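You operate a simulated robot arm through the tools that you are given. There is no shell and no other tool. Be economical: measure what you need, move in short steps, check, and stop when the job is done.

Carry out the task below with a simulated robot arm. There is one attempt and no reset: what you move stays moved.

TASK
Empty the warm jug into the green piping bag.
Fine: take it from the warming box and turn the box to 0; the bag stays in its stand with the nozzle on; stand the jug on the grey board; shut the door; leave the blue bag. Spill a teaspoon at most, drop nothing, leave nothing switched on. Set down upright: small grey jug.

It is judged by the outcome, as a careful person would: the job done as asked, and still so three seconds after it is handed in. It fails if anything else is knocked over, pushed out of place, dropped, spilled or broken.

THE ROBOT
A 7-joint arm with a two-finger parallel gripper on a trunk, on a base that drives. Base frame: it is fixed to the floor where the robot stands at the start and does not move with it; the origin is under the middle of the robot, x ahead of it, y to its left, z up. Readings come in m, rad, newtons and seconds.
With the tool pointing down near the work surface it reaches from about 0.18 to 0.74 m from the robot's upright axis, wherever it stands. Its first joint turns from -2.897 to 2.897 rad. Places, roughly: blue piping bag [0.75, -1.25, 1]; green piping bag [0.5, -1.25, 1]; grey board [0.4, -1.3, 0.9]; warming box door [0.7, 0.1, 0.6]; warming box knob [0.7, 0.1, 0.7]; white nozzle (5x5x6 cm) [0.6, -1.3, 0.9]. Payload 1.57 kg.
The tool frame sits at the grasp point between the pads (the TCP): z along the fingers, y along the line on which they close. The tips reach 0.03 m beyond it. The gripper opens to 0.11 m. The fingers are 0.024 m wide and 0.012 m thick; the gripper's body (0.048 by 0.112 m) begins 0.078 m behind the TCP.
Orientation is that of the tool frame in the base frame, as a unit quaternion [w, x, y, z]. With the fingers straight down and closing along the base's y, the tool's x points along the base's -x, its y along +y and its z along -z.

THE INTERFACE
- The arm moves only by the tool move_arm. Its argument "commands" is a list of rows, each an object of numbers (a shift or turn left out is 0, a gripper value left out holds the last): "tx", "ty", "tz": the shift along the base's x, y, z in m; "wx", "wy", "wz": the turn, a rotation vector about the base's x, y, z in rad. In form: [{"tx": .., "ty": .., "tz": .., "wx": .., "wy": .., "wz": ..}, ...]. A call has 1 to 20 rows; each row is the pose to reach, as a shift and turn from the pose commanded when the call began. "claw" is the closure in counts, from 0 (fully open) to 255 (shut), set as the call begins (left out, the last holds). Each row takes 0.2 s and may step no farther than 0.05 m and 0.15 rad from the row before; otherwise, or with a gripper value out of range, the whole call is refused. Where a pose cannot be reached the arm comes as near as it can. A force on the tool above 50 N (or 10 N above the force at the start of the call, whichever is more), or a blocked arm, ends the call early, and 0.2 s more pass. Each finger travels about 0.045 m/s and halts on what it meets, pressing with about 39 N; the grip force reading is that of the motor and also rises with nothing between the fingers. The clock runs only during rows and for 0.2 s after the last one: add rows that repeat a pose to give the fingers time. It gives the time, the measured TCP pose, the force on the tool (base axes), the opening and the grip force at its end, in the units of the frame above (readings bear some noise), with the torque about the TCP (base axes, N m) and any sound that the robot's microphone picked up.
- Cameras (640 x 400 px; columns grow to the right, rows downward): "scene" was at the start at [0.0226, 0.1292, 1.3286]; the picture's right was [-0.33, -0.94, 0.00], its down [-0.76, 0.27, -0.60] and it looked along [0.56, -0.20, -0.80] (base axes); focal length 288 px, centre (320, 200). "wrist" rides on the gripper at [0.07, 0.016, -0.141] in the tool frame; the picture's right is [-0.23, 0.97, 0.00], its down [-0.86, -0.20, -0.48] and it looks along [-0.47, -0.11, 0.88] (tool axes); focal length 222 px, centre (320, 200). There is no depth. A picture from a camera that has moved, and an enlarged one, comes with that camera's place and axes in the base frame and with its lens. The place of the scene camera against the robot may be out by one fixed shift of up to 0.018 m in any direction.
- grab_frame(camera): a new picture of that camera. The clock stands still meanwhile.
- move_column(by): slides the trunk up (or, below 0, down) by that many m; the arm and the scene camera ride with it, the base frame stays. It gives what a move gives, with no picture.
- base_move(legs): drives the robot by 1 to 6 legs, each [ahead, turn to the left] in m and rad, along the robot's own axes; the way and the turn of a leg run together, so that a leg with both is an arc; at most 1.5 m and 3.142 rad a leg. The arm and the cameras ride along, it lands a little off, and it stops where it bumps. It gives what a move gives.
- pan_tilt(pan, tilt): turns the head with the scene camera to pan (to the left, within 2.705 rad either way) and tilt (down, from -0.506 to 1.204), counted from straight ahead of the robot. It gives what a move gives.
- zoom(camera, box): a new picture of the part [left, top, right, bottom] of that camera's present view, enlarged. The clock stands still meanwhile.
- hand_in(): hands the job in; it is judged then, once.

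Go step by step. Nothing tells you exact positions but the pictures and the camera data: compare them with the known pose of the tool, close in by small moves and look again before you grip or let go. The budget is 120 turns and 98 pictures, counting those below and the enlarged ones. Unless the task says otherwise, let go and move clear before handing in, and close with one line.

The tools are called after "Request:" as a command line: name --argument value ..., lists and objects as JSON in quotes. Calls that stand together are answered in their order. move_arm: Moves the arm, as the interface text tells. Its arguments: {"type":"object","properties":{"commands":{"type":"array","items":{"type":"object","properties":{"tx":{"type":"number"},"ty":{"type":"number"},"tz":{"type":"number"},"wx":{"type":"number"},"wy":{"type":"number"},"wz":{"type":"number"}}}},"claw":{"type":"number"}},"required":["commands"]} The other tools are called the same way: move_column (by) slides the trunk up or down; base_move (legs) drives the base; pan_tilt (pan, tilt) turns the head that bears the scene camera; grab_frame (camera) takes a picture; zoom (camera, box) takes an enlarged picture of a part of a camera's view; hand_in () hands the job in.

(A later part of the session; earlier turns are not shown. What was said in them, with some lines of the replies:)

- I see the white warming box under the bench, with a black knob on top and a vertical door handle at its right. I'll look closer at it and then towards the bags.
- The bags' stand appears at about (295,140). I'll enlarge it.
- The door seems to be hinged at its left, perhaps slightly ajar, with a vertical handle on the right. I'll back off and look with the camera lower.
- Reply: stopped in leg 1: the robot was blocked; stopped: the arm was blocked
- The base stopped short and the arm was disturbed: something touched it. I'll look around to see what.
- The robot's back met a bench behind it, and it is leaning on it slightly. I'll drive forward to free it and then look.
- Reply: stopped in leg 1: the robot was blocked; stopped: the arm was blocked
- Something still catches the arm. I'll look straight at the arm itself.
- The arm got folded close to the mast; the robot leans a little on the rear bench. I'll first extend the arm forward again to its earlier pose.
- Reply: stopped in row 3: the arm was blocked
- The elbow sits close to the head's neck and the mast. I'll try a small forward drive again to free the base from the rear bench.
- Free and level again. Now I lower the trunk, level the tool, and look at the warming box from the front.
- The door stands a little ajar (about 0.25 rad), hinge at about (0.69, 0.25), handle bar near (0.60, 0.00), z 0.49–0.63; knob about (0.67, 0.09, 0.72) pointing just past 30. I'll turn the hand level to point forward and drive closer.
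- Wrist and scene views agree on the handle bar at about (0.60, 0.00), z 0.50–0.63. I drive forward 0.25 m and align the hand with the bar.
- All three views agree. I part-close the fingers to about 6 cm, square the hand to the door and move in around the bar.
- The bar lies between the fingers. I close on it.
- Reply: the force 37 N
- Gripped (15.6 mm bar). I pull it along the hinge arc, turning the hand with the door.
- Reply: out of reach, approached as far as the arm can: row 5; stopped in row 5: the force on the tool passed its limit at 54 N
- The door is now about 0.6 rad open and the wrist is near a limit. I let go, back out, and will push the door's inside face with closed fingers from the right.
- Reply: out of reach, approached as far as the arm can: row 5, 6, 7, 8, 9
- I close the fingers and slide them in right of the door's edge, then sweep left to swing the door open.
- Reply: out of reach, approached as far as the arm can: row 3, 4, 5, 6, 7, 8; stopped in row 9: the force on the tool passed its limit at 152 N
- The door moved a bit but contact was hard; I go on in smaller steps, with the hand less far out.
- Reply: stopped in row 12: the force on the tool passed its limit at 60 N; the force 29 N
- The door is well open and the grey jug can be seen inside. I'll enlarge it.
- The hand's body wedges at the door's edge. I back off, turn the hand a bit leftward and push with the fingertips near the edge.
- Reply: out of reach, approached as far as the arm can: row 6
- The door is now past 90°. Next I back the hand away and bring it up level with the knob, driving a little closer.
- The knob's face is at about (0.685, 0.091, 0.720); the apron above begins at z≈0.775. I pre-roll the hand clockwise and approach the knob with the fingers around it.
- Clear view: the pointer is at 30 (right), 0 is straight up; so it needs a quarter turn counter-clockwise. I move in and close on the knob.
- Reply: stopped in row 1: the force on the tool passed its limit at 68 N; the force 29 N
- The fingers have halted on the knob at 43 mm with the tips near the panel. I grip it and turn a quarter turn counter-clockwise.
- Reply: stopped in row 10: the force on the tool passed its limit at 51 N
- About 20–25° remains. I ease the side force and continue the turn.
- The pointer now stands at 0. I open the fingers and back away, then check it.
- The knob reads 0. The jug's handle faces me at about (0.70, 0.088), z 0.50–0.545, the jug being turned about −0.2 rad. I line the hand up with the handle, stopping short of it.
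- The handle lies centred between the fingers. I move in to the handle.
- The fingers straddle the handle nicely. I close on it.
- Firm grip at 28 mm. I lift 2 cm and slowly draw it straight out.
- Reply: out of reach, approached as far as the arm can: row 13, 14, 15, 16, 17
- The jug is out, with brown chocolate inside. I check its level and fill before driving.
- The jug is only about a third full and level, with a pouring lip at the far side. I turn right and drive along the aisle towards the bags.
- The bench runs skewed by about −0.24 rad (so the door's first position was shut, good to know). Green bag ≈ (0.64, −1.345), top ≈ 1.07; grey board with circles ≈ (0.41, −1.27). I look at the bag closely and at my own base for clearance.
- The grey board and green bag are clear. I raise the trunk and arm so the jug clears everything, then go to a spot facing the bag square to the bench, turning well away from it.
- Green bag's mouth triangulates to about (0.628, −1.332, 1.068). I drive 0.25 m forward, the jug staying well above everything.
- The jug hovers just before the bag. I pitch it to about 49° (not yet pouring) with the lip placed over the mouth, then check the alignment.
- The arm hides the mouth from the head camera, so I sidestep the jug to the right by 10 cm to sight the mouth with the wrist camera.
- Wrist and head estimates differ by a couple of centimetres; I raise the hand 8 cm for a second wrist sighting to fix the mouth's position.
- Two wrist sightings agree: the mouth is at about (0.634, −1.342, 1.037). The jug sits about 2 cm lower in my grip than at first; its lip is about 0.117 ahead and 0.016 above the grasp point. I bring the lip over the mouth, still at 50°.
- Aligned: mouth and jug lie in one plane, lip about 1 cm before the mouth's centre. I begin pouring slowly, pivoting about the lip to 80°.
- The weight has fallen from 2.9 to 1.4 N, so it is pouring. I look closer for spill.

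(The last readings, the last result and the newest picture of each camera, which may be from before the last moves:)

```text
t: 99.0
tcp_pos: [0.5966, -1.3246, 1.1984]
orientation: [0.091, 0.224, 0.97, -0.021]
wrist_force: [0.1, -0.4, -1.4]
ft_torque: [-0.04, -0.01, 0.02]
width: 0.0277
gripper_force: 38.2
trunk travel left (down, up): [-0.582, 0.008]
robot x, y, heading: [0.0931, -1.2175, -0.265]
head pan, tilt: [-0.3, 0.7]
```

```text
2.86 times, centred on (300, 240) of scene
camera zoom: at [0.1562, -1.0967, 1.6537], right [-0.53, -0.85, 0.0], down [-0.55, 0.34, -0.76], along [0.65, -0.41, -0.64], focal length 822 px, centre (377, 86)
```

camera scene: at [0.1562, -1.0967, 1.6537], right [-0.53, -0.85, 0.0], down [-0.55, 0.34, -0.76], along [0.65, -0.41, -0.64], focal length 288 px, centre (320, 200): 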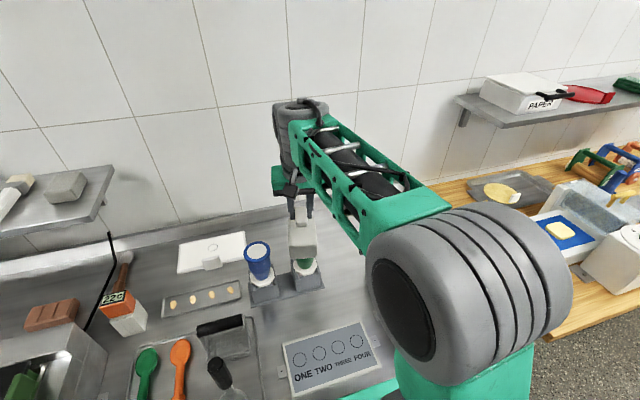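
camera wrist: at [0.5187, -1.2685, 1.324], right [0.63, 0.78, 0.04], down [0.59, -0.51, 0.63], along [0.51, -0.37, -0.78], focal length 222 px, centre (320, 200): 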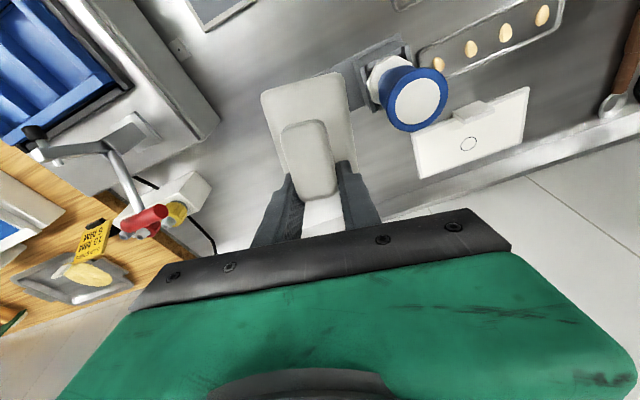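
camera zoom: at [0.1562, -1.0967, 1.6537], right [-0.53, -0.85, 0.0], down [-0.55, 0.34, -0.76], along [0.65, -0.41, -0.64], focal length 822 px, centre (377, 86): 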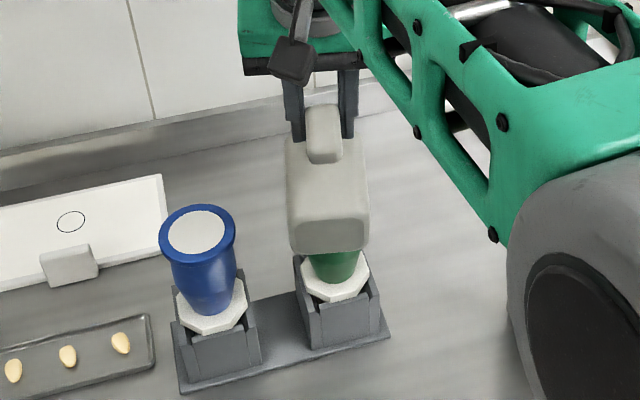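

No spill, and the jug is well over the mouth. I carry on round to 120° and hold to drain.

Request:
move_arm --commands '[{"tx": 0.0075, "ty": -0.0036, "wx": 0.025, "wy": 0.052}, {"tx": 0.015, "ty": -0.0072, "wx": 0.05, "wy": 0.104}, {"tx": 0.0226, "ty": -0.0109, "wx": 0.0757, "wy": 0.1566}, {"tx": 0.0226, "ty": -0.0109, "wx": 0.0757, "wy": 0.1566}, {"tx": 0.0287, "ty": -0.0139, "wx": 0.101, "wy": 0.209}, {"tx": 0.0349, "ty": -0.0169, "wx": 0.1265, "wy": 0.2617}, {"tx": 0.041, "ty": -0.0199, "tz": 0.0005, "wx": 0.1518, "wy": 0.314}, {"tx": 0.041, "ty": -0.0199, "tz": 0.0005, "wx": 0.1518, "wy": 0.314}, {"tx": 0.0472, "ty": -0.0229, "tz": -0.0003, "wx": 0.177, "wy": 0.366}, {"tx": 0.0533, "ty": -0.0258, "tz": -0.0012, "wx": 0.2023, "wy": 0.4185}, {"tx": 0.0595, "ty": -0.0288, "tz": -0.0021, "wx": 0.2275, "wy": 0.4707}, {"tx": 0.0654, "ty": -0.0316, "tz": -0.0042, "wx": 0.2529, "wy": 0.5232}, {"tx": 0.0713, "ty": -0.0345, "tz": -0.0064, "wx": 0.2783, "wy": 0.5757}, {"tx": 0.0772, "ty": -0.0373, "tz": -0.0085, "wx": 0.3036, "wy": 0.6282}, {"tx": 0.0772, "ty": -0.0373, "tz": -0.0085, "wx": 0.3036, "wy": 0.6282}, {"tx": 0.0772, "ty": -0.0373, "tz": -0.0085, "wx": 0.3036, "wy": 0.6282}, {"tx": 0.0772, "ty": -0.0373, "tz": -0.0085, "wx": 0.3036, "wy": 0.6282}, {"tx": 0.0772, "ty": -0.0373, "tz": -0.0085, "wx": 0.3036, "wy": 0.6282}]'

Request:
zoom --camera "scene" --box '[240, 170, 360, 310]'

```text
t: 101.7
tcp_pos: [0.6638, -1.3556, 1.1915]
orientation: [-0.181, 0.221, 0.958, 0.042]
wrist_force: [9.3, 4.7, -33.3]
ft_torque: [-1.13, 1.52, -0.08]
width: 0.0278
gripper_force: 37.9
out of reach, approached as far as the arm can: row 6, 7, 8, 13
trunk travel left (down, up): [-0.582, 0.008]
robot x, y, heading: [0.0943, -1.2163, -0.257]
head pan, tilt: [-0.3, 0.7]
stopped in row 13: the force on the tool passed its limit at 111 N (the readings are from after the stop); the commanded pose is now the measured one
```

```text
2.86 times, centred on (300, 240) of scene
camera zoom: at [0.156, -1.0966, 1.6537], right [-0.53, -0.85, 0.0], down [-0.55, 0.34, -0.77], along [0.65, -0.41, -0.64], focal length 822 px, centre (377, 86)
```

zoom: 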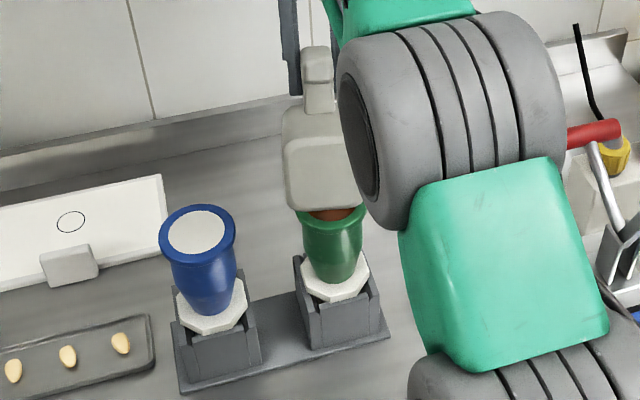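

The motion stopped on a force; the bag still stands and chocolate shows in its mouth. I look at what touched before moving.

Request:
grab_frame --camera "scene"

Request:
grab_frame --camera "wrist"

```text
29 pictures are left
camera scene: at [0.156, -1.0966, 1.6537], right [-0.53, -0.85, 0.0], down [-0.55, 0.34, -0.77], along [0.65, -0.41, -0.64], focal length 288 px, centre (320, 200)
```

scene: 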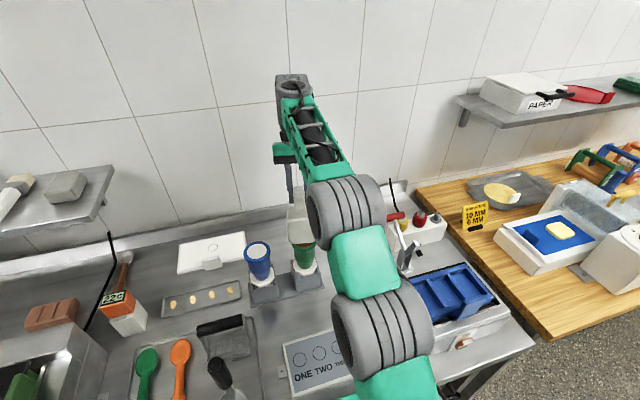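

```text
28 pictures are left
camera wrist: at [0.6597, -1.3355, 1.3489], right [0.62, 0.78, -0.08], down [0.79, -0.6, 0.14], along [0.06, -0.15, -0.99], focal length 222 px, centre (320, 200)
```

wrist: 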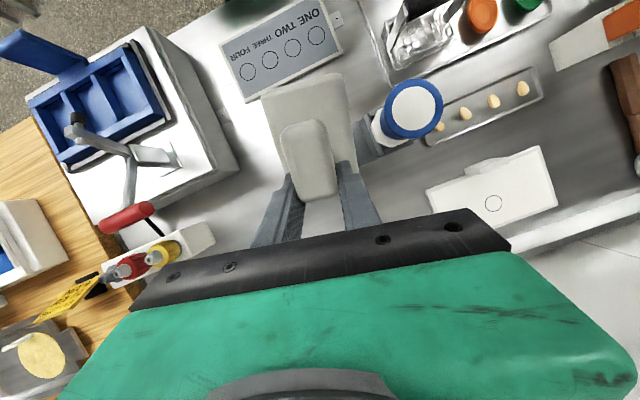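

The elbow seems to have come against the jug's underside. I back off slightly in pitch and read the weight.

Request:
move_arm --commands '[{"tx": -0.006, "ty": 0.003, "tz": 0.004, "wx": -0.025, "wy": -0.052}, {"tx": -0.012, "ty": 0.006, "tz": 0.006, "wx": -0.05, "wy": -0.104}, {"tx": -0.012, "ty": 0.006, "tz": 0.006, "wx": -0.05, "wy": -0.104}, {"tx": -0.012, "ty": 0.006, "tz": 0.006, "wx": -0.05, "wy": -0.104}]'

Request:
grab_frame --camera "scene"

```text
t: 102.7
tcp_pos: [0.6516, -1.3501, 1.1975]
orientation: [-0.127, 0.222, 0.966, 0.029]
wrist_force: [-0.5, -0.3, -2.1]
ft_torque: [-0.01, -0.07, 0.01]
width: 0.0278
gripper_force: 38.3
trunk travel left (down, up): [-0.582, 0.008]
robot x, y, heading: [0.0918, -1.2144, -0.26]
head pan, tilt: [-0.3, 0.7]
```

```text
27 pictures are left
camera scene: at [0.1563, -1.0967, 1.6537], right [-0.53, -0.85, 0.0], down [-0.55, 0.34, -0.76], along [0.65, -0.4, -0.64], focal length 288 px, centre (320, 200)
```

scene: 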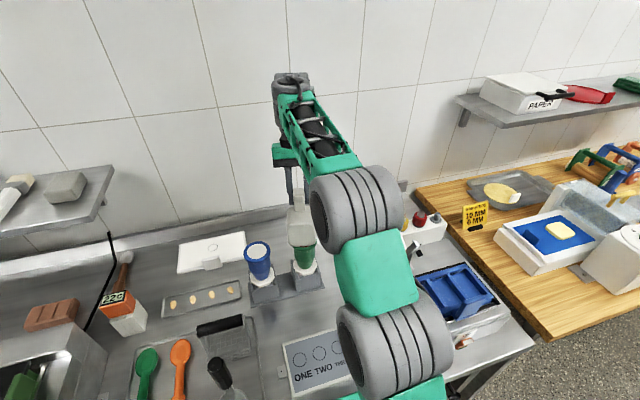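

Free again at about 104°. I go to about 108° and hold for two seconds to let it drain, then look.

Request:
move_arm --commands '[{"tx": 0.004, "ty": -0.002, "wx": 0.017, "wy": 0.036}, {"tx": 0.006, "ty": -0.003, "wx": 0.03, "wy": 0.063}, {"tx": 0.006, "ty": -0.003, "wx": 0.03, "wy": 0.063}, {"tx": 0.006, "ty": -0.003, "wx": 0.03, "wy": 0.063}, {"tx": 0.006, "ty": -0.003, "wx": 0.03, "wy": 0.063}, {"tx": 0.006, "ty": -0.003, "wx": 0.03, "wy": 0.063}, {"tx": 0.006, "ty": -0.003, "wx": 0.03, "wy": 0.063}, {"tx": 0.006, "ty": -0.003, "wx": 0.03, "wy": 0.063}, {"tx": 0.006, "ty": -0.003, "wx": 0.03, "wy": 0.063}, {"tx": 0.006, "ty": -0.003, "wx": 0.03, "wy": 0.063}, {"tx": 0.006, "ty": -0.003, "wx": 0.03, "wy": 0.063}]'

Request:
zoom --camera "scene" --box '[260, 180, 340, 300]'

```text
t: 105.0
tcp_pos: [0.6572, -1.3528, 1.1981]
orientation: [-0.16, 0.222, 0.961, 0.038]
wrist_force: [0.7, -0.3, -1.6]
ft_torque: [-0.04, -0.09, -0.05]
width: 0.0277
gripper_force: 38.3
trunk travel left (down, up): [-0.582, 0.008]
robot x, y, heading: [0.09, -1.2156, -0.26]
head pan, tilt: [-0.3, 0.7]
```

```text
3.33 times, centred on (300, 240) of scene
camera zoom: at [0.1563, -1.0967, 1.6537], right [-0.53, -0.85, 0.0], down [-0.55, 0.34, -0.76], along [0.65, -0.4, -0.64], focal length 958 px, centre (387, 67)
```

zoom: 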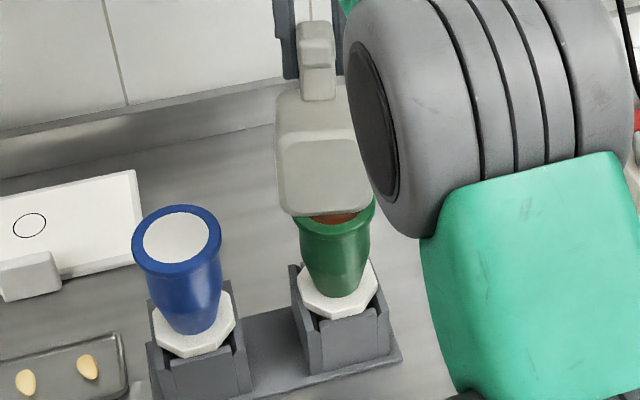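

No spill, jug emptied. I turn the jug back upright over the mouth, then lift and withdraw it.

Request:
move_arm --commands '[{"tx": -0.017, "ty": 0.007, "tz": 0.002, "wx": -0.057, "wy": -0.118}, {"tx": -0.031, "ty": 0.0135, "tz": 0.002, "wx": -0.114, "wy": -0.236}, {"tx": -0.045, "ty": 0.021, "tz": 0.002, "wx": -0.171, "wy": -0.354}, {"tx": -0.063, "ty": 0.029, "tz": 0.003, "wx": -0.228, "wy": -0.471}, {"tx": -0.08, "ty": 0.037, "tz": 0.004, "wx": -0.285, "wy": -0.589}, {"tx": -0.092, "ty": 0.043, "tz": 0.004, "wx": -0.342, "wy": -0.707}, {"tx": -0.103, "ty": 0.048, "tz": 0.004, "wx": -0.399, "wy": -0.825}, {"tx": -0.112, "ty": 0.053, "tz": 0.008, "wx": -0.456, "wy": -0.943}, {"tx": -0.115, "ty": 0.055, "tz": 0.018, "wx": -0.509, "wy": -1.053}, {"tx": -0.118, "ty": 0.056, "tz": 0.028, "wx": -0.562, "wy": -1.163}, {"tx": -0.121, "ty": 0.058, "tz": 0.036, "wx": -0.615, "wy": -1.273}, {"tx": -0.124, "ty": 0.059, "tz": 0.044, "wx": -0.668, "wy": -1.383}, {"tx": -0.127, "ty": 0.06, "tz": 0.05, "wx": -0.721, "wy": -1.493}, {"tx": -0.13, "ty": 0.061, "tz": 0.056, "wx": -0.774, "wy": -1.603}, {"tx": -0.133, "ty": 0.062, "tz": 0.06, "wx": -0.827, "wy": -1.712}]'

Request:
grab_frame --camera "scene"

```text
t: 108.2
tcp_pos: [0.5238, -1.2906, 1.2578]
orientation: [0.69, 0.159, 0.688, -0.157]
wrist_force: [0.4, 0.1, -1.6]
ft_torque: [0.03, 0.08, 0.03]
width: 0.0276
gripper_force: 38.4
out of reach, approached as far as the arm can: row 5, 6, 7, 8, 9, 10
trunk travel left (down, up): [-0.582, 0.008]
robot x, y, heading: [0.0914, -1.2132, -0.261]
head pan, tilt: [-0.3, 0.7]
```

```text
25 pictures are left
camera scene: at [0.1564, -1.0961, 1.6535], right [-0.53, -0.85, 0.0], down [-0.55, 0.34, -0.76], along [0.65, -0.41, -0.64], focal length 288 px, centre (320, 200)
```

scene: 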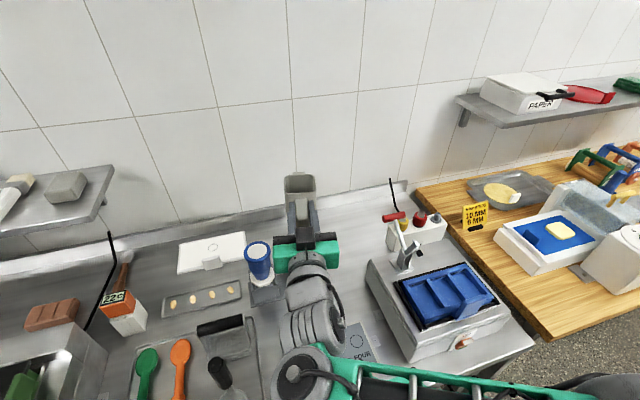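

The jug is upright and light. I back the robot 0.22 m so the jug comes over the grey board (≈(0.397, −1.28)), and look.

Request:
base_move --legs '[[-0.22, 0]]'

Request:
pan_tilt --pan -0.25 --tilt 0.95

Request:
grab_frame --camera "scene"

```text
t: 109.9
tcp_pos: [0.3108, -1.2349, 1.2573]
orientation: [0.69, 0.157, 0.689, -0.156]
wrist_force: [0.1, -0.1, -2.2]
ft_torque: [0.05, 0.1, -0.01]
width: 0.0278
gripper_force: 37.6
trunk travel left (down, up): [-0.582, 0.008]
robot x, y, heading: [-0.125, -1.1595, -0.253]
head pan, tilt: [-0.3, 0.7]
```

```text
t: 110.7
tcp_pos: [0.3107, -1.2336, 1.2567]
orientation: [0.69, 0.156, 0.689, -0.155]
wrist_force: [0.0, -0.8, -2.2]
ft_torque: [0.08, 0.1, 0.02]
width: 0.0276
gripper_force: 37.5
trunk travel left (down, up): [-0.582, 0.008]
robot x, y, heading: [-0.1212, -1.1607, -0.255]
head pan, tilt: [-0.25, 0.949]
```

```text
24 pictures are left
camera scene: at [-0.0657, -1.0312, 1.634], right [-0.48, -0.88, 0.0], down [-0.71, 0.39, -0.58], along [0.51, -0.28, -0.81], focal length 288 px, centre (320, 200)
```

scene: 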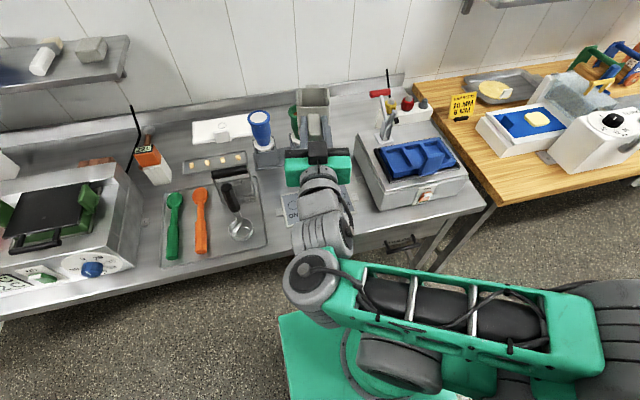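

The forearm is clear of the bench in the aisle. I nudge the hand and lower the trunk, bringing the jug down towards the board.

Request:
move_arm --commands '[{"tx": 0.012, "ty": -0.012}]'

Request:
move_column --by -0.28

Request:
grab_frame --camera "scene"

Request:
grab_frame --camera "wrist"

```text
t: 111.1
tcp_pos: [0.3245, -1.2457, 1.258]
orientation: [0.69, 0.157, 0.689, -0.155]
wrist_force: [1.2, -1.2, -1.6]
ft_torque: [0.04, 0.1, 0.0]
width: 0.028
gripper_force: 38.6
trunk travel left (down, up): [-0.582, 0.008]
robot x, y, heading: [-0.1225, -1.161, -0.251]
head pan, tilt: [-0.25, 0.949]
```

```text
t: 113.9
tcp_pos: [0.3233, -1.2464, 0.9775]
orientation: [0.69, 0.157, 0.689, -0.156]
wrist_force: [-0.3, 0.4, -1.6]
ft_torque: [0.03, 0.1, 0.01]
width: 0.0276
gripper_force: 38.2
trunk travel left (down, up): [-0.302, 0.288]
robot x, y, heading: [-0.1229, -1.1617, -0.248]
head pan, tilt: [-0.25, 0.949]
```

```text
23 pictures are left
camera scene: at [-0.0658, -1.0311, 1.354], right [-0.48, -0.88, 0.0], down [-0.71, 0.39, -0.58], along [0.51, -0.28, -0.81], focal length 288 px, centre (320, 200)
```

scene: 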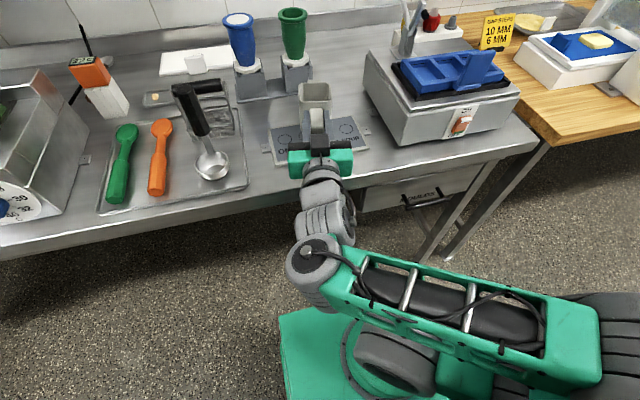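

```text
22 pictures are left
camera wrist: at [0.2048, -1.1702, 0.908], right [0.42, 0.88, 0.23], down [-0.52, 0.02, 0.85], along [0.74, -0.48, 0.47], focal length 222 px, centre (320, 200)
```

wrist: 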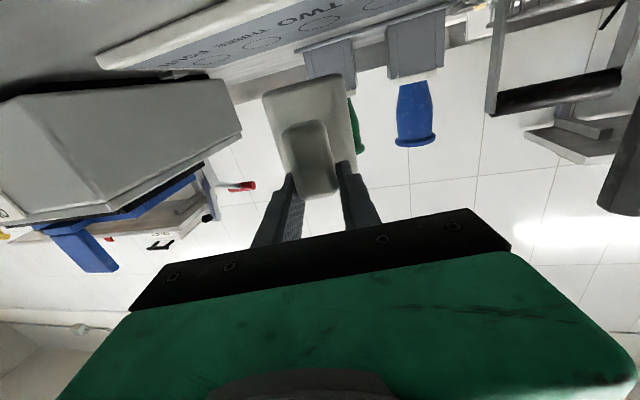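

The jug hovers above the board. I zoom to check it is within the board's outline.

Request:
zoom --camera "scene" --box '[250, 70, 390, 180]'

```text
3.64 times, centred on (320, 125) of scene
camera zoom: at [-0.0658, -1.0311, 1.354], right [-0.48, -0.88, 0.0], down [-0.71, 0.39, -0.58], along [0.51, -0.28, -0.81], focal length 1046 px, centre (320, 473)
```

zoom: 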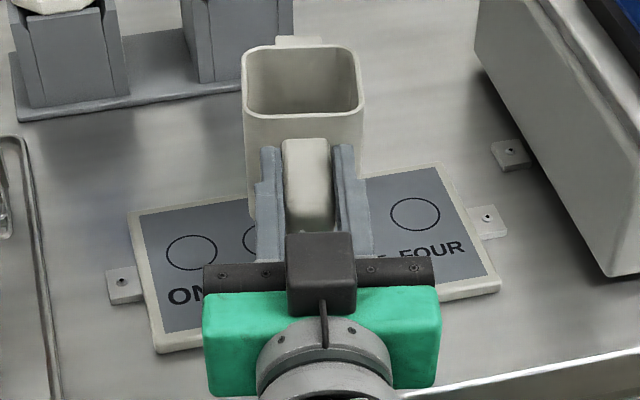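

Centred over the board, and the jug is clean inside. I lower it stepwise.

Request:
move_arm --commands '[{"tz": -0.01}, {"tz": -0.02}, {"tz": -0.03}]'

Request:
grab_frame --camera "wrist"

```text
t: 114.7
tcp_pos: [0.3237, -1.2467, 0.9485]
orientation: [0.69, 0.157, 0.689, -0.155]
wrist_force: [0.8, 0.8, -2.1]
ft_torque: [0.04, 0.08, -0.03]
width: 0.028
gripper_force: 37.7
trunk travel left (down, up): [-0.302, 0.288]
robot x, y, heading: [-0.1246, -1.1595, -0.253]
head pan, tilt: [-0.25, 0.949]
```

```text
20 pictures are left
camera wrist: at [0.2042, -1.171, 0.8778], right [0.42, 0.88, 0.23], down [-0.52, 0.03, 0.85], along [0.74, -0.48, 0.47], focal length 222 px, centre (320, 200)
```

wrist: 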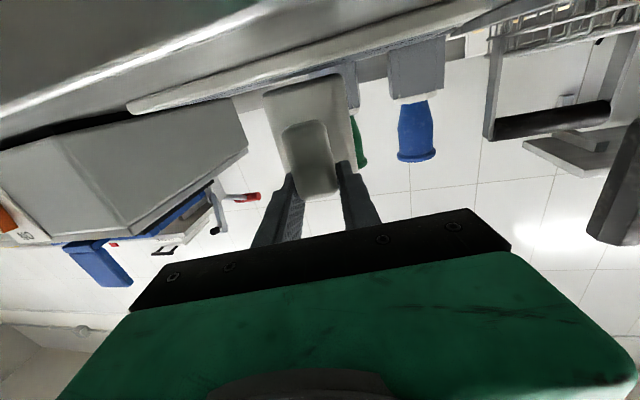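

The board's surface is now about 2 cm below the jug's base. I continue in small steps watching the force.

Request:
move_arm --commands '[{"tz": -0.005}, {"tz": -0.01}, {"tz": -0.013}]'

Request:
move_arm --commands '[{"tz": -0.003}]'

Request:
move_arm --commands '[{"tz": -0.003}]'

```text
t: 115.5
tcp_pos: [0.3234, -1.2463, 0.9401]
orientation: [0.694, 0.157, 0.686, -0.154]
wrist_force: [-0.8, 2.6, 22.5]
ft_torque: [-0.77, -0.67, 0.07]
width: 0.0281
gripper_force: 38.2
trunk travel left (down, up): [-0.302, 0.288]
robot x, y, heading: [-0.1232, -1.1612, -0.258]
head pan, tilt: [-0.25, 0.949]
```

```text
t: 115.9
tcp_pos: [0.3241, -1.2466, 0.9358]
orientation: [0.693, 0.158, 0.686, -0.155]
wrist_force: [-8.2, 4.0, 27.3]
ft_torque: [-0.51, -0.55, 0.04]
width: 0.0277
gripper_force: 37.9
trunk travel left (down, up): [-0.302, 0.288]
robot x, y, heading: [-0.1233, -1.1605, -0.254]
head pan, tilt: [-0.25, 0.949]
```

```text
t: 116.3
tcp_pos: [0.3236, -1.2467, 0.9324]
orientation: [0.691, 0.157, 0.688, -0.156]
wrist_force: [-11.5, 4.9, 26.4]
ft_torque: [-0.31, -0.5, -0.03]
width: 0.027
gripper_force: 38.1
trunk travel left (down, up): [-0.302, 0.288]
robot x, y, heading: [-0.1223, -1.1625, -0.253]
head pan, tilt: [-0.25, 0.949]
```

The jug is on the board, seated with light pressure. I ease up 2 mm and check that it stands flat before letting go.

Request:
move_arm --commands '[{"tz": 0.002}, {"tz": 0.003}]'

Request:
zoom --camera "wrist" --box '[220, 40, 420, 220]'

Request:
zoom --camera "scene" --box '[250, 70, 390, 180]'

```text
t: 116.9
tcp_pos: [0.3237, -1.2459, 0.931]
orientation: [0.689, 0.158, 0.69, -0.157]
wrist_force: [-6.5, 1.3, 12.4]
ft_torque: [-0.11, -0.24, -0.05]
width: 0.0277
gripper_force: 38.4
trunk travel left (down, up): [-0.302, 0.288]
robot x, y, heading: [-0.1262, -1.1588, -0.254]
head pan, tilt: [-0.25, 0.949]
```

```text
2.22 times, centred on (320, 130) of wrist
camera zoom: at [0.2043, -1.1708, 0.8614], right [0.42, 0.88, 0.23], down [-0.52, 0.03, 0.86], along [0.74, -0.48, 0.47], focal length 494 px, centre (320, 356)
```

zoom: 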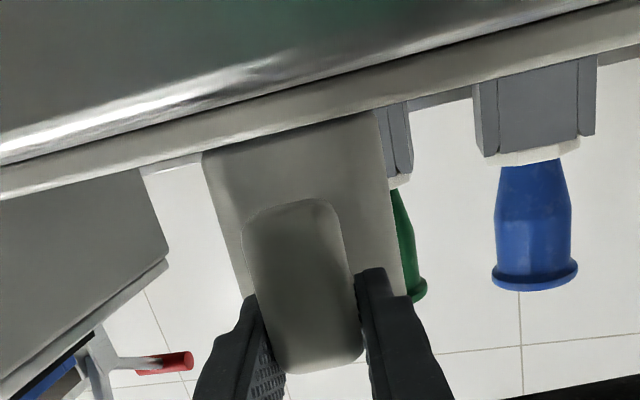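

```text
3.64 times, centred on (320, 125) of scene
camera zoom: at [-0.0671, -1.0309, 1.3538], right [-0.48, -0.88, 0.0], down [-0.71, 0.39, -0.58], along [0.51, -0.28, -0.81], focal length 1046 px, centre (320, 473)
```

zoom: 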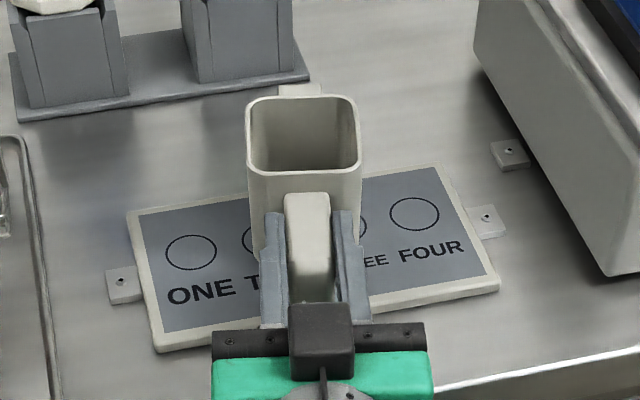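

The jug stands flat, fully on the board. I relax the remaining pressure, open, and back straight out.

Request:
move_arm --commands '[{"tz": 0.002}, {"tz": 0.003}, {"tz": 0.003}]'

Request:
move_arm --commands '[{"tz": 0}, {"tz": 0}, {"tz": 0}, {"tz": 0}, {"tz": 0}, {"tz": 0}]' --claw 90

Request:
zoom --camera "scene" --box '[250, 70, 390, 180]'

```text
t: 117.7
tcp_pos: [0.3239, -1.2452, 0.9348]
orientation: [0.689, 0.158, 0.69, -0.156]
wrist_force: [0.8, -0.3, -1.5]
ft_torque: [0.05, 0.12, 0.0]
width: 0.0278
gripper_force: 37.7
trunk travel left (down, up): [-0.302, 0.288]
robot x, y, heading: [-0.1257, -1.1636, -0.258]
head pan, tilt: [-0.25, 0.949]
```

```text
t: 119.1
tcp_pos: [0.3245, -1.2453, 0.935]
orientation: [0.69, 0.157, 0.689, -0.156]
wrist_force: [0.0, -0.2, -0.5]
ft_torque: [0.0, -0.01, 0.0]
width: 0.0715
gripper_force: 0.0
trunk travel left (down, up): [-0.302, 0.288]
robot x, y, heading: [-0.1201, -1.1598, -0.25]
head pan, tilt: [-0.25, 0.949]
```

```text
3.64 times, centred on (320, 125) of scene
camera zoom: at [-0.0659, -1.0311, 1.354], right [-0.48, -0.88, 0.0], down [-0.71, 0.39, -0.58], along [0.51, -0.28, -0.81], focal length 1046 px, centre (320, 473)
```

zoom: 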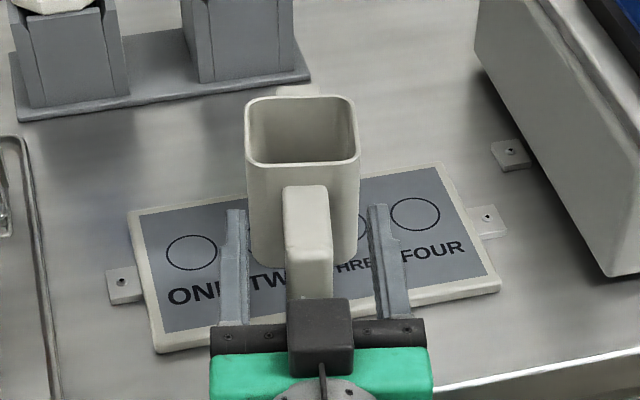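

The jug stands upright on the board. I back away, then drive back to the warming box to shut its door.

Request:
base_move --legs '[[-0.15, 0]]'

Request:
grab_frame --camera "scene"

Request:
base_move --legs '[[0, 1.776], [1.32, 0]]'

```text
t: 120.5
tcp_pos: [0.179, -1.2086, 0.9351]
orientation: [0.691, 0.157, 0.689, -0.154]
wrist_force: [1.1, -0.9, 0.3]
ft_torque: [-0.01, 0.01, 0.0]
width: 0.0713
gripper_force: 0.0
trunk travel left (down, up): [-0.302, 0.288]
robot x, y, heading: [-0.2686, -1.1196, -0.259]
head pan, tilt: [-0.25, 0.949]
```

```text
16 pictures are left
camera scene: at [-0.2124, -0.9929, 1.354], right [-0.48, -0.88, 0.0], down [-0.71, 0.39, -0.58], along [0.51, -0.28, -0.81], focal length 288 px, centre (320, 200)
```

scene: 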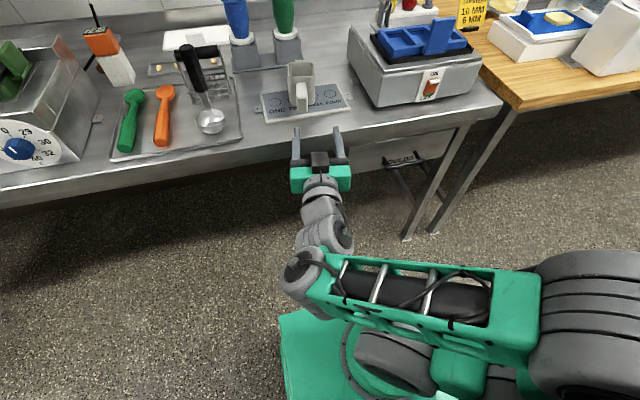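

```text
t: 131.5
tcp_pos: [-0.1988, 0.6657, 0.9352]
orientation: [0.558, -0.433, 0.558, 0.436]
wrist_force: [0.2, 0.5, -0.2]
ft_torque: [-0.02, -0.02, -0.03]
width: 0.0714
gripper_force: 0.0
trunk travel left (down, up): [-0.302, 0.288]
robot x, y, heading: [-0.1922, 0.2078, 1.515]
head pan, tilt: [-0.25, 0.949]
```

Arrived. I turn to face the box, still with the hand above the door, and look.

Request:
base_move --legs '[[0, -1.515]]'

Request:
pan_tilt --pan 0.0 --tilt 0.8

Request:
grab_frame --camera "scene"

```text
t: 135.6
tcp_pos: [0.262, 0.2398, 0.9342]
orientation: [0.704, 0.069, 0.703, -0.067]
wrist_force: [0.1, -0.4, -0.8]
ft_torque: [0.03, -0.01, 0.05]
width: 0.0713
gripper_force: 0.0
trunk travel left (down, up): [-0.302, 0.288]
robot x, y, heading: [-0.1932, 0.2097, -0.001]
head pan, tilt: [-0.25, 0.949]
```

```text
t: 136.3
tcp_pos: [0.2589, 0.239, 0.9351]
orientation: [0.704, 0.069, 0.703, -0.067]
wrist_force: [-0.3, 0.4, 0.6]
ft_torque: [0.0, -0.01, 0.01]
width: 0.071
gripper_force: 0.0
trunk travel left (down, up): [-0.302, 0.288]
robot x, y, heading: [-0.1907, 0.2075, -0.007]
head pan, tilt: [0.0, 0.799]
```

```text
15 pictures are left
camera scene: at [-0.1613, 0.3634, 1.3655], right [0.0, -1.0, 0.0], down [-0.72, 0.0, -0.7], along [0.7, 0.0, -0.72], focal length 288 px, centre (320, 200)
```

scene: 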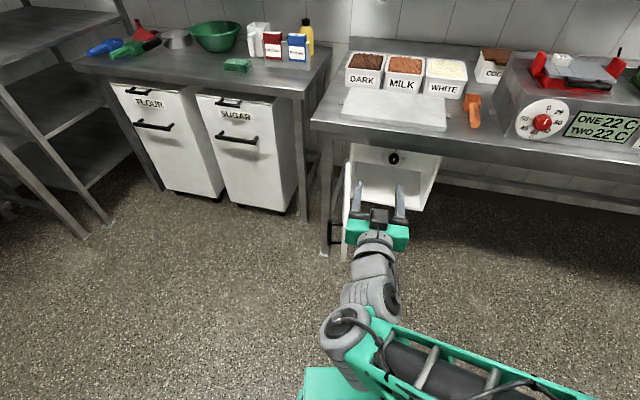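

The door is at right angles with its handle on the left, clear of the bench leg. I lower the trunk and set the closed hand to the left of the door, short of it.

Request:
move_column --by -0.29

Request:
move_arm --commands '[{"ty": 0.03, "tz": -0.015, "wz": 0.1}, {"ty": 0.06, "tz": -0.03, "wz": 0.19}, {"ty": 0.09, "tz": -0.045, "wz": 0.19}, {"ty": 0.12, "tz": -0.06, "wz": 0.19}, {"ty": 0.15, "tz": -0.075, "wz": 0.19}, {"ty": 0.16, "tz": -0.075, "wz": 0.19}]' --claw 255

Request:
grab_frame --camera "scene"

Request:
grab_frame --camera "wrist"

```text
t: 139.2
tcp_pos: [0.2613, 0.2396, 0.645]
orientation: [0.704, 0.069, 0.703, -0.067]
wrist_force: [-1.0, 0.8, -0.6]
ft_torque: [-0.02, 0.02, -0.01]
width: 0.0714
gripper_force: 0.1
trunk travel left (down, up): [-0.012, 0.578]
robot x, y, heading: [-0.1943, 0.2091, 0.006]
head pan, tilt: [0.0, 0.799]
```

```text
t: 140.7
tcp_pos: [0.2616, 0.4001, 0.5705]
orientation: [0.707, 0.002, 0.707, 0.0]
wrist_force: [-0.4, 0.2, -0.2]
ft_torque: [0.0, -0.01, 0.03]
width: 0.0
gripper_force: 21.1
trunk travel left (down, up): [-0.012, 0.578]
robot x, y, heading: [-0.1943, 0.2088, -0.001]
head pan, tilt: [0.0, 0.799]
```

```text
14 pictures are left
camera scene: at [-0.1612, 0.3634, 1.0755], right [0.0, -1.0, 0.0], down [-0.72, 0.0, -0.7], along [0.7, 0.0, -0.72], focal length 288 px, centre (320, 200)
```

scene: 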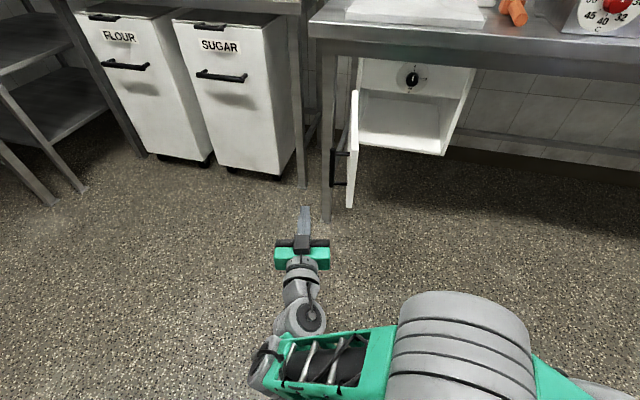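

```text
13 pictures are left
camera wrist: at [0.12, 0.4166, 0.4997], right [0.0, 0.97, 0.23], down [-0.48, -0.2, 0.85], along [0.88, -0.11, 0.47], focal length 222 px, centre (320, 200)
```

wrist: 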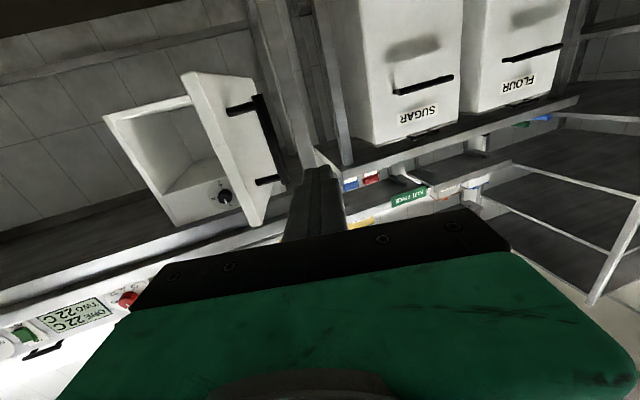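

The bar is at about (0.44, 0.33); the hand is to its left. I drive forward 0.165 m and sweep the door shut by its handle in small steps.

Request:
base_move --legs '[[0.165, 0]]'

Request:
move_arm --commands '[{"ty": -0.015}, {"ty": -0.03}, {"ty": -0.045}, {"ty": -0.06}, {"ty": -0.075}, {"ty": -0.09}, {"ty": -0.105}, {"ty": -0.12}, {"ty": -0.135}, {"ty": -0.15}, {"ty": -0.165}, {"ty": -0.18}, {"tx": 0.004, "ty": -0.197}, {"tx": 0.008, "ty": -0.214}, {"tx": 0.012, "ty": -0.23}, {"tx": 0.018, "ty": -0.247}, {"tx": 0.026, "ty": -0.262}, {"tx": 0.034, "ty": -0.277}, {"tx": 0.042, "ty": -0.292}, {"tx": 0.05, "ty": -0.307}]'

Request:
grab_frame --camera "scene"

```text
t: 142.1
tcp_pos: [0.4267, 0.4, 0.5699]
orientation: [0.707, 0.001, 0.707, 0.001]
wrist_force: [0.6, -0.1, 0.8]
ft_torque: [0.03, -0.01, 0.02]
width: 0.0
gripper_force: 21.3
trunk travel left (down, up): [-0.012, 0.578]
robot x, y, heading: [-0.0278, 0.2096, -0.002]
head pan, tilt: [0.0, 0.799]
```

```text
t: 146.3
tcp_pos: [0.4712, 0.097, 0.5572]
orientation: [0.71, 0.002, 0.705, 0.0]
wrist_force: [-0.2, 1.3, 0.9]
ft_torque: [-0.01, 0.0, 0.03]
width: 0.0001
gripper_force: 21.0
out of reach, approached as far as the arm can: row 19, 20
trunk travel left (down, up): [-0.012, 0.578]
robot x, y, heading: [-0.0308, 0.208, -0.0]
head pan, tilt: [0.0, 0.799]
```

```text
12 pictures are left
camera scene: at [0.0052, 0.3634, 1.0755], right [0.0, -1.0, 0.0], down [-0.72, 0.0, -0.7], along [0.7, 0.0, -0.72], focal length 288 px, centre (320, 200)
```

scene: 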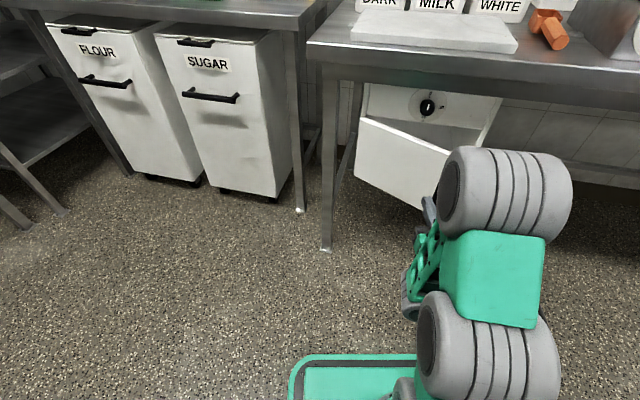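

The door is about 30° from shut. The fingertips face its front just left of the handle; I drive forward gently to push it further.

Request:
base_move --legs '[[0.12, 0]]'

Request:
grab_frame --camera "scene"

```text
t: 147.5
tcp_pos: [0.5923, 0.0983, 0.5573]
orientation: [0.709, 0.001, 0.705, 0.0]
wrist_force: [-0.5, -0.5, -0.2]
ft_torque: [-0.01, 0.01, -0.01]
width: 0.0001
gripper_force: 21.3
trunk travel left (down, up): [-0.012, 0.578]
robot x, y, heading: [0.09, 0.2055, 0.003]
head pan, tilt: [0.0, 0.799]
```

```text
11 pictures are left
camera scene: at [0.1261, 0.3634, 1.0755], right [0.0, -1.0, 0.0], down [-0.72, 0.0, -0.7], along [0.7, 0.0, -0.72], focal length 288 px, centre (320, 200)
```

scene: 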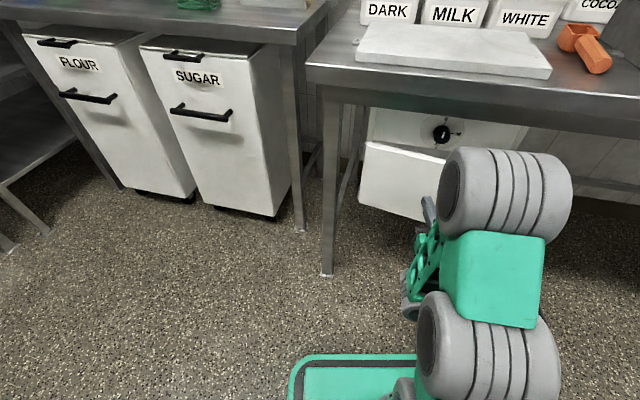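

Nearly shut. I push on with small arm steps until the force shows the door home.

Request:
move_arm --commands '[{"tx": 0.008}, {"tx": 0.016}, {"tx": 0.024}, {"tx": 0.032}, {"tx": 0.04}, {"tx": 0.047}, {"tx": 0.054}, {"tx": 0.061}]'

Request:
grab_frame --camera "scene"

```text
t: 149.3
tcp_pos: [0.6247, 0.101, 0.5447]
orientation: [0.711, 0.002, 0.703, 0.0]
wrist_force: [-18.0, 1.1, 7.7]
ft_torque: [-0.03, -0.07, -0.2]
width: 0.0
gripper_force: 21.6
out of reach, approached as far as the arm can: row 2, 3, 4, 5, 6, 7, 8
trunk travel left (down, up): [-0.012, 0.578]
robot x, y, heading: [0.0902, 0.2106, 0.005]
head pan, tilt: [0.0, 0.799]
```

```text
10 pictures are left
camera scene: at [0.1248, 0.3635, 1.0756], right [0.0, -1.0, 0.0], down [-0.72, 0.0, -0.7], along [0.7, 0.0, -0.72], focal length 288 px, centre (320, 200)
```

scene: 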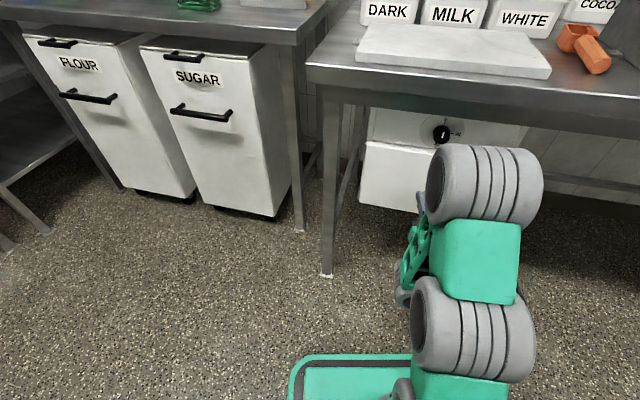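

An 18 N push at x≈0.655 matches the shut position. I back away and check the door and knob.

Request:
base_move --legs '[[-0.2, 0]]'

Request:
pan_tilt --pan -0.3 --tilt 0.55

Request:
grab_frame --camera "scene"

```text
t: 150.9
tcp_pos: [0.4231, 0.102, 0.5449]
orientation: [0.711, 0.002, 0.704, 0.0]
wrist_force: [0.2, -0.6, -0.7]
ft_torque: [-0.02, 0.02, 0.05]
width: 0.0
gripper_force: 21.3
trunk travel left (down, up): [-0.012, 0.578]
robot x, y, heading: [-0.1114, 0.2081, -0.0]
head pan, tilt: [0.0, 0.799]
```

```text
t: 151.8
tcp_pos: [0.4223, 0.1028, 0.5432]
orientation: [0.711, 0.001, 0.704, 0.001]
wrist_force: [-0.2, -0.8, -0.1]
ft_torque: [-0.02, 0.01, 0.02]
width: 0.0002
gripper_force: 21.2
trunk travel left (down, up): [-0.012, 0.578]
robot x, y, heading: [-0.1113, 0.2062, 0.005]
head pan, tilt: [-0.3, 0.55]
```

```text
9 pictures are left
camera scene: at [-0.0725, 0.3364, 1.0968], right [-0.29, -0.96, 0.0], down [-0.5, 0.15, -0.85], along [0.82, -0.25, -0.52], focal length 288 px, centre (320, 200)
```

scene: 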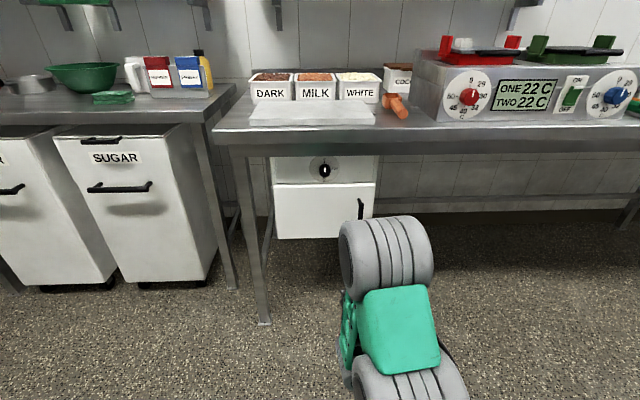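

Request:
zoom --camera "scene" --box '[260, 140, 388, 250]'

Request:
pan_tilt --pan -1.15 --tilt 0.3

Request:
move_column --by 0.5

Request:
grab_frame --camera "scene"

```text
3.64 times, centred on (324, 195) of scene
camera zoom: at [-0.0725, 0.3364, 1.0968], right [-0.29, -0.96, 0.0], down [-0.5, 0.15, -0.85], along [0.82, -0.25, -0.52], focal length 1046 px, centre (306, 218)
```

zoom: 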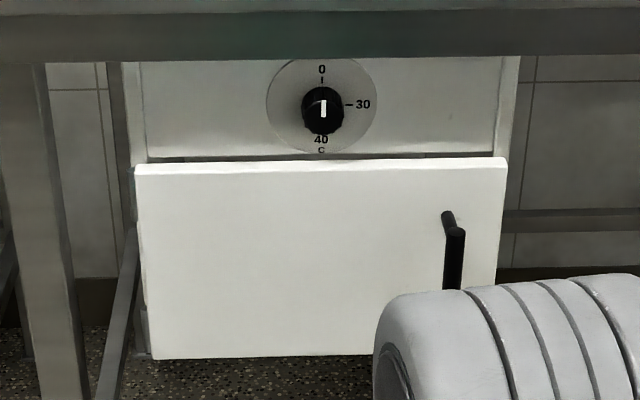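

```text
t: 152.9
tcp_pos: [0.4223, 0.1023, 0.5435]
orientation: [0.71, 0.001, 0.704, 0.001]
wrist_force: [-0.1, -0.2, -0.2]
ft_torque: [0.05, 0.01, 0.02]
width: 0.0
gripper_force: 21.4
trunk travel left (down, up): [-0.012, 0.578]
robot x, y, heading: [-0.1117, 0.2092, 0.002]
head pan, tilt: [-1.15, 0.3]
```

```text
refused: 0.5 is not a number from -0.4 to 0.4
```

```text
7 pictures are left
camera scene: at [-0.1199, 0.2775, 1.1198], right [-0.91, -0.41, 0.0], down [-0.12, 0.27, -0.96], along [0.39, -0.87, -0.3], focal length 288 px, centre (320, 200)
```

scene: 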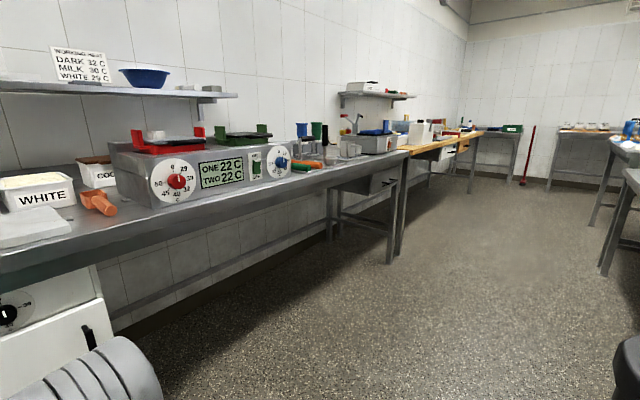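

The door is shut, the knob points to 0, and the jug stood upright on the grey board with both bags in their stand and no spill visible. The gripper is empty and clear, so I hand in.

Request:
hand_in

```text
The job is handed in.
```

The warm jug is emptied into the green bag and stands upright on the grey board. The box is at 0 with its door shut, the blue bag was left alone, and I saw no spill. At the start the robot backed into the bench behind it, and I did not check whether anything there shifted.
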